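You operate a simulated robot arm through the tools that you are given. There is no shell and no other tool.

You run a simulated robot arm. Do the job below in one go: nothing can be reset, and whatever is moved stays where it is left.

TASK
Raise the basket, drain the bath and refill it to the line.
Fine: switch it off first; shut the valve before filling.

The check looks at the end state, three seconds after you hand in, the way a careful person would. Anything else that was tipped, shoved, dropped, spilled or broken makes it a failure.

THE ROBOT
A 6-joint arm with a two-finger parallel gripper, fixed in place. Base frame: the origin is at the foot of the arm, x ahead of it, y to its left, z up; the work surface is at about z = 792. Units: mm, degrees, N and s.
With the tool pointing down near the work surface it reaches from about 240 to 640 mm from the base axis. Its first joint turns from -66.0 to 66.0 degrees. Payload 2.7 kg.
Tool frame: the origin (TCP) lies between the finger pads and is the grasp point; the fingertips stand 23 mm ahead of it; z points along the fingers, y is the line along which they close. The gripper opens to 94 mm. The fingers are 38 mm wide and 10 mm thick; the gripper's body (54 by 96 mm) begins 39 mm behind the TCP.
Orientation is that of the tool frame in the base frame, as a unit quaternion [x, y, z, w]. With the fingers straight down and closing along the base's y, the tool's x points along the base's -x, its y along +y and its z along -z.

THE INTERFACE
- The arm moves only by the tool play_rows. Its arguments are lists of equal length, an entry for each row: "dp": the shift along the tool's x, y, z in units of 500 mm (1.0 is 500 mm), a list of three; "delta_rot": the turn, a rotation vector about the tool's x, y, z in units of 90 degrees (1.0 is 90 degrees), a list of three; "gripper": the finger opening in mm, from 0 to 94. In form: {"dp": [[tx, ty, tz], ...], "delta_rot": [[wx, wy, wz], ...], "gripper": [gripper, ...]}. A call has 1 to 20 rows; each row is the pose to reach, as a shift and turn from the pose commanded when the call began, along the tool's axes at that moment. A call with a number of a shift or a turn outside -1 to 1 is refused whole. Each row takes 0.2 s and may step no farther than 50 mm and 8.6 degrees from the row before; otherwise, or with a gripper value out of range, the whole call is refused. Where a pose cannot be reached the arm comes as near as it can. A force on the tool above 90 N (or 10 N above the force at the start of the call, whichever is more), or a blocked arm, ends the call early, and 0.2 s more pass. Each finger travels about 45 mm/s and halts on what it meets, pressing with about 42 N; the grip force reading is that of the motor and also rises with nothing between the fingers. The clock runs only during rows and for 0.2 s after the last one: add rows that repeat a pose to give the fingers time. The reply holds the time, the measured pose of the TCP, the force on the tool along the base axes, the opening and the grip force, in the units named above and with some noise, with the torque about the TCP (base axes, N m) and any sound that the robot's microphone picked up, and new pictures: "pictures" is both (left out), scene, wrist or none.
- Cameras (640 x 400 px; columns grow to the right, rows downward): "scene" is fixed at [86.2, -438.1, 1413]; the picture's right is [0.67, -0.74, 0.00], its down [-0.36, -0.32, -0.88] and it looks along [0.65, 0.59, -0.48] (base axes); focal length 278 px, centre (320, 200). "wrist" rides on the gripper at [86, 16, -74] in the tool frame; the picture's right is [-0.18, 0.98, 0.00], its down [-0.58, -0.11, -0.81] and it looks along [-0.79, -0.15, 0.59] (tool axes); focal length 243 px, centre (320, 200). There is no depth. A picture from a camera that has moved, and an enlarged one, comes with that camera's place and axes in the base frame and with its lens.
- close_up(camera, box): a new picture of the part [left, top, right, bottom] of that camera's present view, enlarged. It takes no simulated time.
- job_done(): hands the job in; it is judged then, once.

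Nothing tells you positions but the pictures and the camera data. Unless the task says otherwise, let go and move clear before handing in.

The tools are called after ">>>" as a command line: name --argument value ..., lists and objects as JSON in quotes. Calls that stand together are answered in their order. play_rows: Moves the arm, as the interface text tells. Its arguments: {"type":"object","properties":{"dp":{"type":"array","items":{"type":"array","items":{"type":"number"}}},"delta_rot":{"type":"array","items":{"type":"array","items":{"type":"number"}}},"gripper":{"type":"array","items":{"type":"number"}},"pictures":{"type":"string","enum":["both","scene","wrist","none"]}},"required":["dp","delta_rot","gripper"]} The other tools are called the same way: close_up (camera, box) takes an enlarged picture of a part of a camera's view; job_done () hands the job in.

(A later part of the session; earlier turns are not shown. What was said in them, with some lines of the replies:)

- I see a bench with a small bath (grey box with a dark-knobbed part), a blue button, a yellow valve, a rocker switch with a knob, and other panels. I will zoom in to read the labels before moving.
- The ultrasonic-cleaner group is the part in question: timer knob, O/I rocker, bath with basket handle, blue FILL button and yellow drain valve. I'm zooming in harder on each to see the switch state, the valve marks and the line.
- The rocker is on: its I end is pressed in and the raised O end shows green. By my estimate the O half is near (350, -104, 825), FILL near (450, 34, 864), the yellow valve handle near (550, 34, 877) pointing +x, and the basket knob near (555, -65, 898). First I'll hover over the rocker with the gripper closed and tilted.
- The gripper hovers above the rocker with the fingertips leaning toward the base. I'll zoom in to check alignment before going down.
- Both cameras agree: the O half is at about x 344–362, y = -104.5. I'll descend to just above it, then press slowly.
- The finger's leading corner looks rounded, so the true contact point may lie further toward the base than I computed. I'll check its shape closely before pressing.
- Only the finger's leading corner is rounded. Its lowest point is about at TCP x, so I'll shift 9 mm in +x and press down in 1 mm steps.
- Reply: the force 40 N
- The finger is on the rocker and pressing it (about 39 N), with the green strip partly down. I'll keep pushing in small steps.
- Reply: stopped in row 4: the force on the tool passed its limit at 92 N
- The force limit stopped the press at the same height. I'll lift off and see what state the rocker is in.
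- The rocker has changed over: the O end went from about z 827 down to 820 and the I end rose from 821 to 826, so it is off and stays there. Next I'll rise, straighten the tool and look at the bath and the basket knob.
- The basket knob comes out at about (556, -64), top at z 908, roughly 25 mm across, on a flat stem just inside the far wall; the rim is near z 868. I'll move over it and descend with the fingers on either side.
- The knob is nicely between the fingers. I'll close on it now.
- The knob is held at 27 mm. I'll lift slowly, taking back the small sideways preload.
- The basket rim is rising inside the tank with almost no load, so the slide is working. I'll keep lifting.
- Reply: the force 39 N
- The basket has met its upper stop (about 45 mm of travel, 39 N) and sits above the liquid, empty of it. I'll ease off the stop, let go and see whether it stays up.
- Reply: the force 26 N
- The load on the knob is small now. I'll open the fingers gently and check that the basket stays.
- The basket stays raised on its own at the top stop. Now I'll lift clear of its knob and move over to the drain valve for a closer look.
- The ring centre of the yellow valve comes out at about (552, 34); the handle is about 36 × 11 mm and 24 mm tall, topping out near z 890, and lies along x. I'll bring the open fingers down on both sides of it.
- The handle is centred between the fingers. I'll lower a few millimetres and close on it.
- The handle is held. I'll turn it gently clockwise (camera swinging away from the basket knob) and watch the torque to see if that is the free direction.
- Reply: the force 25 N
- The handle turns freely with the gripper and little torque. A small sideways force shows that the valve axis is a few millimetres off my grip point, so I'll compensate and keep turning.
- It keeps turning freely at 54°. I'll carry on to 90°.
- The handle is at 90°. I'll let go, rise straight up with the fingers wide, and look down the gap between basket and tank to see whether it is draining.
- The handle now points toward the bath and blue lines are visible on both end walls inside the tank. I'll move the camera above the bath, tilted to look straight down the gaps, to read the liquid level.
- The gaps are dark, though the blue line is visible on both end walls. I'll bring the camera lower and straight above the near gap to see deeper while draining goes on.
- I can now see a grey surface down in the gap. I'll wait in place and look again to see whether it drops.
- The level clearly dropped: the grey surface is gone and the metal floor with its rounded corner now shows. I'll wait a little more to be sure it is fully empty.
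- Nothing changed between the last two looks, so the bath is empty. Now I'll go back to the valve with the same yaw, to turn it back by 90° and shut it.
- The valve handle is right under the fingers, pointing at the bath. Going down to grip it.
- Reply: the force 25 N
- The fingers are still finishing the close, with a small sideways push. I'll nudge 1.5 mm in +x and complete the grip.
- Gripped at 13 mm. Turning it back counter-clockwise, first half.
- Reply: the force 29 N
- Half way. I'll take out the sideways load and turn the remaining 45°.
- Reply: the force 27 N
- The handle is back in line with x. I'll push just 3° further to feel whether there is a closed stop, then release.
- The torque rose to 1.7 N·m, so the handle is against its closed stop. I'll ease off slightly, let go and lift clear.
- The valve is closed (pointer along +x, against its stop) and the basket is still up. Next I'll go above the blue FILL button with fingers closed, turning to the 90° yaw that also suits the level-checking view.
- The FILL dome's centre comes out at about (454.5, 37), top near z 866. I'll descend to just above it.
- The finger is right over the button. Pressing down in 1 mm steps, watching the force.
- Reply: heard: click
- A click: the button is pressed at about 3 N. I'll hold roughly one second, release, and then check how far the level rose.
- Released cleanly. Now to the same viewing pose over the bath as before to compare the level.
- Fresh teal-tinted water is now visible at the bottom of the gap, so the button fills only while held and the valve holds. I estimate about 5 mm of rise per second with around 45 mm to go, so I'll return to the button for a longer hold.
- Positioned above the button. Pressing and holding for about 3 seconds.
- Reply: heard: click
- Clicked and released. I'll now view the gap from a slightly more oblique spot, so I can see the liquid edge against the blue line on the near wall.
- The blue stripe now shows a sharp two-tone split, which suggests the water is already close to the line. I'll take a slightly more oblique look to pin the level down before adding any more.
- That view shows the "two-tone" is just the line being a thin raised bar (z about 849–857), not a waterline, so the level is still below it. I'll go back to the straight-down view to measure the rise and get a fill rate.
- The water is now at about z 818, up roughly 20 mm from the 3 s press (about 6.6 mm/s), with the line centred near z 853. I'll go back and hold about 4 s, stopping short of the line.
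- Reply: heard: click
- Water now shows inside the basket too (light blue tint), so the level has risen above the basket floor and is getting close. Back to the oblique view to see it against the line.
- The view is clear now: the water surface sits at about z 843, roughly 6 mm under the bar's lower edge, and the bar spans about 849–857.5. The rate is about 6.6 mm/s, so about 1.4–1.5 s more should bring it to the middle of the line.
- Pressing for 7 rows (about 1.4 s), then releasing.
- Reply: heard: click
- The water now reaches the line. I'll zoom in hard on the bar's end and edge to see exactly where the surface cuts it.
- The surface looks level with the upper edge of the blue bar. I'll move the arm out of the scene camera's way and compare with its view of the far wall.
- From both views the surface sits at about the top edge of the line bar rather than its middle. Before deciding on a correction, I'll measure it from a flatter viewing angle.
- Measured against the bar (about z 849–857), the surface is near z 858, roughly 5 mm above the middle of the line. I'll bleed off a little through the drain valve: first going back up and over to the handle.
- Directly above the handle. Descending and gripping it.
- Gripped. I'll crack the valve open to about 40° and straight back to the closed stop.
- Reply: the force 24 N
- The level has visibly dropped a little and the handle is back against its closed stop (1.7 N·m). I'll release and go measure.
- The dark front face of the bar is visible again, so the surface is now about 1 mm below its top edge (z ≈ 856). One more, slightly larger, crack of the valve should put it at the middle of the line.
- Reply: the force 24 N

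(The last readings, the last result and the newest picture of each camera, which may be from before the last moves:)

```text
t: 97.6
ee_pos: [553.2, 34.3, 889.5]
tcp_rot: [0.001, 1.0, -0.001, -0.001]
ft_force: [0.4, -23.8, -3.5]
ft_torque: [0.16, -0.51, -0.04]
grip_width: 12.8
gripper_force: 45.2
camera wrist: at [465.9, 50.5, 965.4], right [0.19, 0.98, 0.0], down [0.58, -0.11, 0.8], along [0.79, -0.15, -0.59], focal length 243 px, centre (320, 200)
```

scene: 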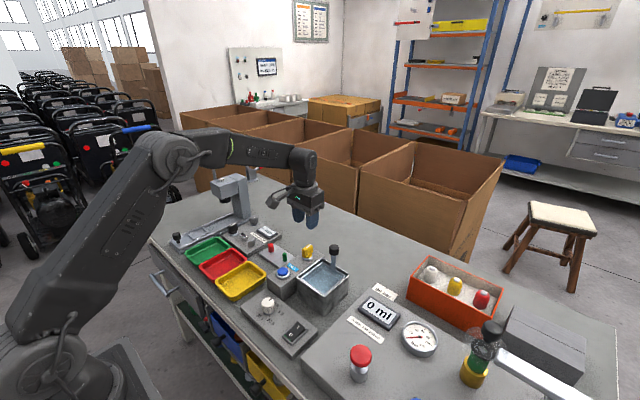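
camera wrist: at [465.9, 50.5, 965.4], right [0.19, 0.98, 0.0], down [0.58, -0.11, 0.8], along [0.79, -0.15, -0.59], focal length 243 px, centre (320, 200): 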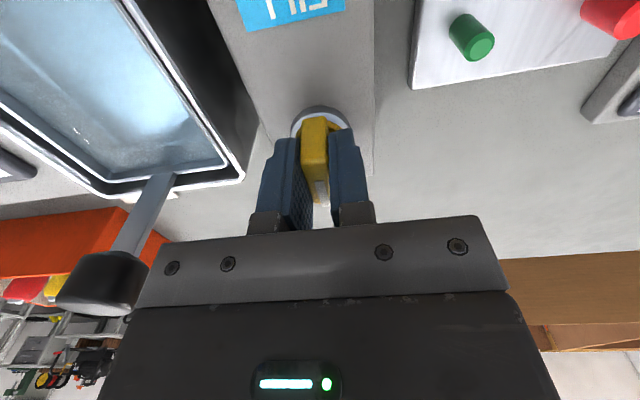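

Gripped. Now cracking open to about 50° and straight back to the stop.

>>> play_rows --dp '[[0, -0.003, -0.002], [0, -0.003, -0.002], [0, -0.002, -0.002], [0, -0.001, -0.002], [0, 0, -0.002], [0, 0, -0.002], [0, 0, -0.002], [0, -0.001, -0.002], [0, -0.002, -0.002], [0, -0.003, -0.002], [0, -0.003, -0.002], [0, -0.003, -0.002], [0, -0.003, -0.002], [0, -0.003, -0.002]]' --delta_rot '[[0, 0, 0.0926], [0, 0, 0.185], [0, 0, 0.278], [0, 0, 0.37], [0, 0, 0.463], [0, 0, 0.5556], [0, 0, 0.463], [0, 0, 0.37], [0, 0, 0.278], [0, 0, 0.185], [0, 0, 0.0926], [0, 0, 0.0], [0, 0, -0.025], [0, 0, -0.025]]' --gripper '[4, 4, 4, 4, 4, 4, 4, 4, 4, 4, 4, 4, 4, 4]' --pictures "wrist"

>>> close_up --camera "wrist" --box '[0, 0, 260, 200]'

```text
t: 100.6
ee_pos: [553.2, 34.0, 890.3]
tcp_rot: [-0.019, 1.0, 0.0, -0.004]
ft_force: [8.6, -15.3, -26.8]
ft_torque: [0.07, 0.85, -1.67]
grip_width: 13.3
gripper_force: 44.6
camera wrist: at [464.9, 46.9, 967.2], right [0.15, 0.99, 0.0], down [0.59, -0.09, 0.8], along [0.79, -0.12, -0.6], focal length 243 px, centre (320, 200)
```

wrist: 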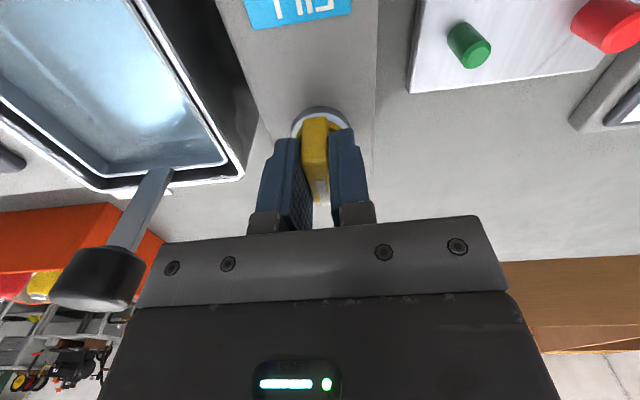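

```text
2.00 times, centred on (130, 100) of wrist
camera zoom: at [464.9, 46.9, 967.2], right [0.15, 0.99, 0.0], down [0.59, -0.09, 0.8], along [0.79, -0.12, -0.6], focal length 485 px, centre (700, 400)
```

zoom: 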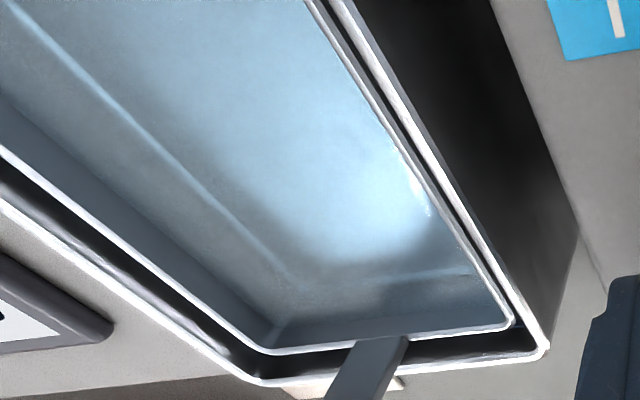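

The valve is back at its closed stop (1.7 N·m) and the level dropped a bit more. Releasing and going to measure again.

>>> play_rows --dp '[[0, 0, 0.002], [0, 0, 0.002], [0, 0, 0.002], [0, 0, 0.002], [0, 0, -0.08], [0, 0, -0.16], [0, 0, -0.24]]' --delta_rot '[[0, 0, 0.015], [0, 0, 0.015], [0, 0, 0.015], [0, 0, 0.015], [0, 0, 0.025], [0, 0, 0.025], [0, 0, 0.025]]' --gripper '[4, 20, 32, 40, 40, 40, 40]' --pictures "none"

>>> close_up --camera "wrist" --box '[240, 10, 420, 140]'

>>> play_rows --dp '[[0.012, -0.0275, 0], [0.024, -0.055, 0], [0.036, -0.0825, 0], [0.048, -0.11, 0], [0.06, -0.1375, 0], [0.0715, -0.165, 0], [0.083, -0.1925, 0], [0.095, -0.22, 0], [0.107, -0.2475, 0], [0.119, -0.275, 0], [0.131, -0.3025, 0], [0.14, -0.33, 0], [0.14, -0.33, 0]]' --delta_rot '[[0, 0, 0.0833], [0, 0, 0.1667], [0, 0, 0.25], [0, 0, 0.3333], [0, 0, 0.4167], [0, 0, 0.5], [0, 0, 0.5833], [0, 0, 0.6667], [0, 0, 0.75], [0, 0, 0.8333], [0, 0, 0.9167], [0, 0, 1.0], [0, 0, 1.0]]' --gripper '[30, 20, 10, 0, 0, 0, 0, 0, 0, 0, 0, 0, 0]' --pictures "none"

>>> play_rows --dp '[[0, 0, 0.07], [0, 0, 0.14], [0, 0, 0.2], [0, 0, 0.2]]' --delta_rot '[[0, 0.0741, 0], [0, 0.1481, 0], [0, 0.2222, 0], [0, 0.2222, 0]]' --gripper '[0, 0, 0, 0]' --pictures "wrist"

>>> close_up --camera "wrist" --box '[284, 98, 304, 118]'

>>> close_up --camera "wrist" --box '[278, 60, 298, 75]'

>>> close_up --camera "wrist" --box '[458, 55, 488, 75]'

```text
t: 102.2
ee_pos: [554.0, 32.4, 1014.1]
tcp_rot: [0.0, 1.0, 0.0, -0.002]
ft_force: [0.3, -0.1, -1.1]
ft_torque: [0.02, 0.01, 0.02]
grip_width: 39.7
gripper_force: 0.1
```

```text
3.08 times, centred on (330, 75) of wrist
camera zoom: at [465.7, 49.1, 1090.1], right [0.18, 0.98, 0.0], down [0.58, -0.11, 0.8], along [0.79, -0.15, -0.59], focal length 746 px, centre (289, 585)
```

zoom: 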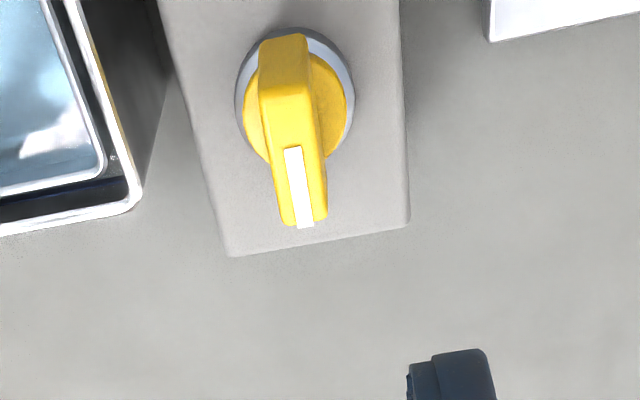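

```text
t: 105.0
ee_pos: [482.9, -131.2, 1012.2]
tcp_rot: [0.708, 0.706, -0.001, -0.001]
ft_force: [0.4, 0.1, -0.4]
ft_torque: [-0.01, -0.03, 0.01]
grip_width: 0.1
gripper_force: 41.8
```

```text
t: 106.0
ee_pos: [484.7, -128.1, 914.1]
tcp_rot: [0.697, 0.696, 0.122, -0.124]
ft_force: [0.3, 0.2, -0.5]
ft_torque: [0.02, 0.03, -0.01]
grip_width: 0.2
gripper_force: 42.4
camera wrist: at [499.2, -73.5, 1014.4], right [0.98, -0.17, -0.06], down [-0.11, -0.82, 0.56], along [-0.15, -0.54, -0.83], focal length 243 px, centre (320, 200)
```

wrist: 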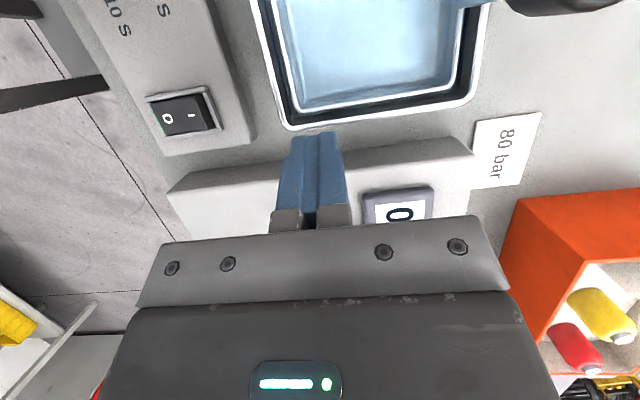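

```text
16.00 times, centred on (294, 108) of wrist
camera zoom: at [499.2, -73.5, 1014.4], right [0.98, -0.17, -0.06], down [-0.11, -0.82, 0.56], along [-0.15, -0.54, -0.83], focal length 3882 px, centre (736, 1672)
```

zoom: 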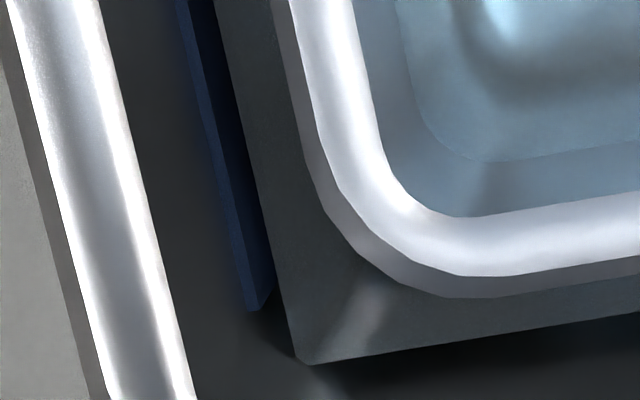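

```text
16.00 times, centred on (288, 68) of wrist
camera zoom: at [499.2, -73.5, 1014.4], right [0.98, -0.17, -0.06], down [-0.11, -0.82, 0.56], along [-0.15, -0.54, -0.83], focal length 3882 px, centre (832, 2320)
```

zoom: 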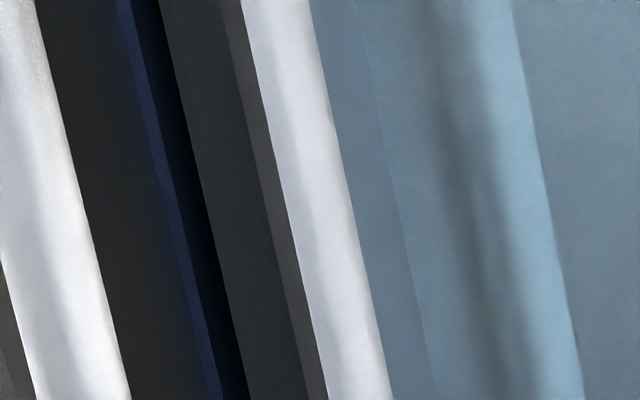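

```text
16.00 times, centred on (473, 65) of wrist
camera zoom: at [499.2, -73.5, 1014.4], right [0.98, -0.17, -0.06], down [-0.11, -0.82, 0.56], along [-0.15, -0.54, -0.83], focal length 3882 px, centre (-2128, 2360)
```

zoom: 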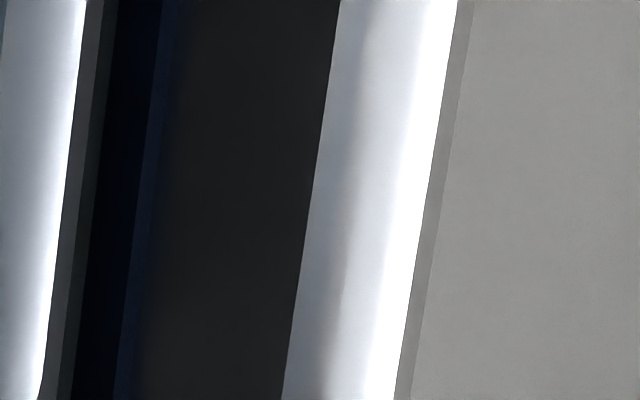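

The water surface now cuts the bar's front face about half way: I measure it at z ≈ 853 with the bar spanning 849–857. I'll withdraw the arm and do a final check of everything.

>>> play_rows --dp '[[0.0228, 0, -0.0627], [0.0456, 0, -0.1253], [0.0684, 0, -0.188]]' --delta_rot '[[0, -0.0741, 0], [0, -0.1481, 0], [0, -0.2222, 0]]' --gripper '[0, 0, 0]' --pictures "none"

>>> play_rows --dp '[[0.03, -0.018, -0.035], [0.06, -0.035, -0.07], [0.09, -0.053, -0.1], [0.12, -0.07, -0.135], [0.15, -0.088, -0.17], [0.18, -0.105, -0.2], [0.21, -0.123, -0.235], [0.24, -0.14, -0.27], [0.27, -0.158, -0.3], [0.3, -0.175, -0.335], [0.33, -0.193, -0.37], [0.36, -0.21, -0.4], [0.36, -0.21, -0.4]]' --delta_rot '[[0, 0, -0.0833], [0, 0, -0.1667], [0, 0, -0.25], [0, 0, -0.3333], [0, 0, -0.4167], [0, 0, -0.5], [0, 0, -0.5833], [0, 0, -0.6667], [0, 0, -0.75], [0, 0, -0.8333], [0, 0, -0.9167], [0, 0, -1.0], [0, 0, -1.0]]' --gripper '[10, 20, 30, 40, 50, 60, 70, 80, 94, 94, 94, 94, 94]' --pictures "both"

>>> close_up --camera "scene" --box '[220, 220, 360, 360]'

>>> close_up --camera "scene" --box '[275, 315, 325, 350]'

>>> close_up --camera "scene" --box '[290, 240, 360, 300]'

```text
t: 106.8
ee_pos: [484.1, -129.3, 1014.5]
tcp_rot: [0.707, 0.707, -0.002, 0.001]
ft_force: [-0.7, 1.2, 0.3]
ft_torque: [0.0, 0.0, 0.0]
grip_width: 0.0
gripper_force: 41.5
```

```text
t: 109.6
ee_pos: [376.7, 51.3, 1214.0]
tcp_rot: [-0.001, 1.0, -0.001, -0.001]
ft_force: [-0.3, -0.5, 0.4]
ft_torque: [0.0, 0.01, 0.01]
grip_width: 94.0
gripper_force: 0.0
camera wrist: at [289.7, 66.8, 1288.9], right [0.18, 0.98, 0.0], down [0.58, -0.11, 0.81], along [0.79, -0.15, -0.59], focal length 243 px, centre (320, 200)
```

scene: 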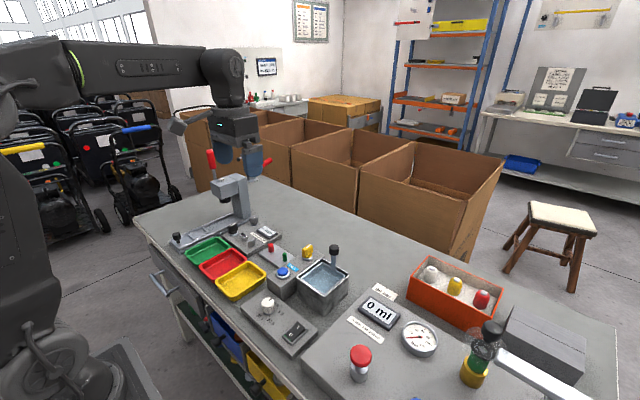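
wrist: 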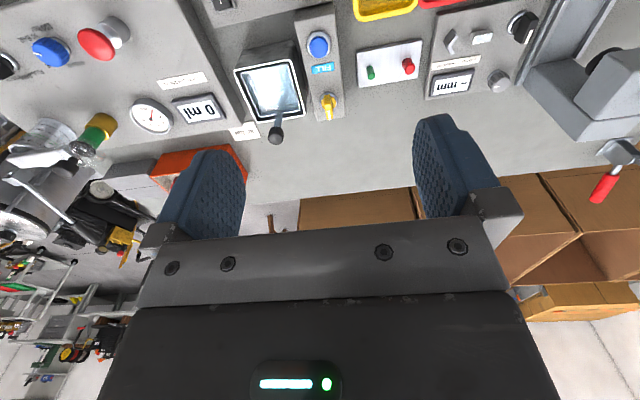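

```text
2.86 times, centred on (290, 290) of scene
camera zoom: at [86.2, -438.0, 1413.0], right [0.67, -0.74, 0.0], down [-0.36, -0.32, -0.88], along [0.65, 0.59, -0.48], focal length 794 px, centre (406, -57)
```

zoom: 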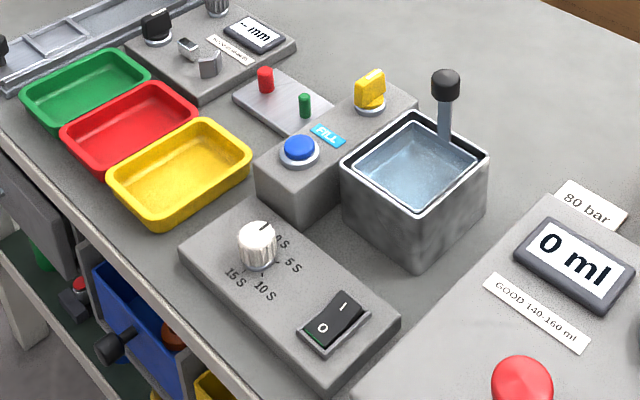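

```text
11.43 times, centred on (300, 332) of scene
camera zoom: at [86.2, -438.0, 1413.0], right [0.67, -0.74, 0.0], down [-0.36, -0.32, -0.88], along [0.65, 0.59, -0.48], focal length 3175 px, centre (549, -1314)
```

zoom: 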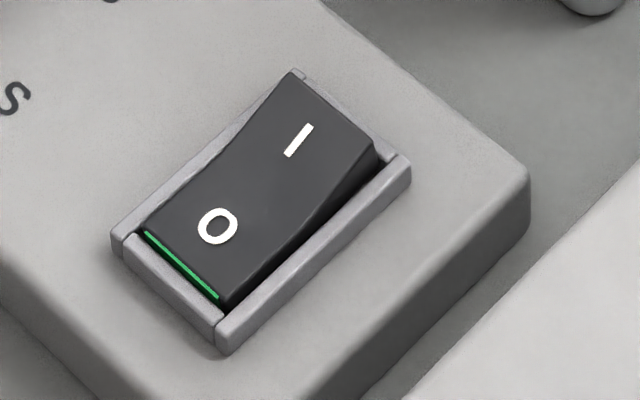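

```text
6.67 times, centred on (325, 270) of scene
camera zoom: at [86.2, -438.0, 1413.0], right [0.67, -0.74, 0.0], down [-0.36, -0.32, -0.88], along [0.65, 0.59, -0.48], focal length 1852 px, centre (287, -267)
```

zoom: 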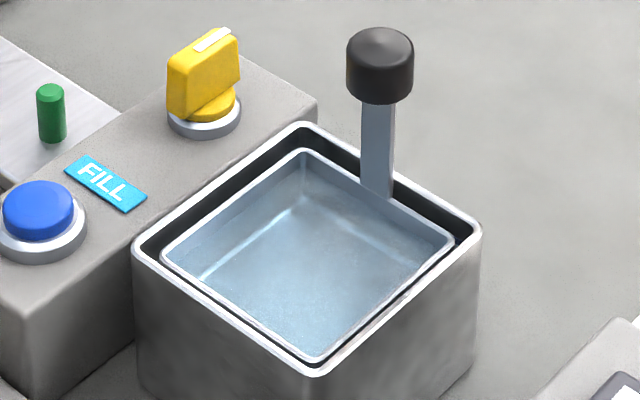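

Final state as I see it: the rocker is on O, the valve is against its closed stop, the basket is at its top stop, and fresh water stands at the middle of the blue line. Nothing else has moved and the arm is clear, so I'm handing in.

>>> job_done

```text
The job is handed in.
```

I switched the cleaner off, raised the basket, drained the bath and refilled it to the line. I've handed the job in but haven't seen the check's result.

- **Switch:** the rocker is on O, and I did this before anything else.
- **Basket:** it sits at its top stop, about 45 mm up, and stays there without being held.
- **Drain:** I opened the valve fully and waited until the bare tank floor showed and nothing more changed.
- **Valve:** I shut it against its closed stop before filling.
- **Refill:** the first fill went about 5 mm above the middle of the line. I briefly opened the drain valve twice, part way, to let the extra out, and shut it against its stop each time.
- **Level:** the surface is now at about the middle of the blue line. I measured this from camera pictures, so it could be off by about a millimetre.

I saw nothing else moved or spilled in the last pictures, and the arm is clear of the bench with the gripper open.
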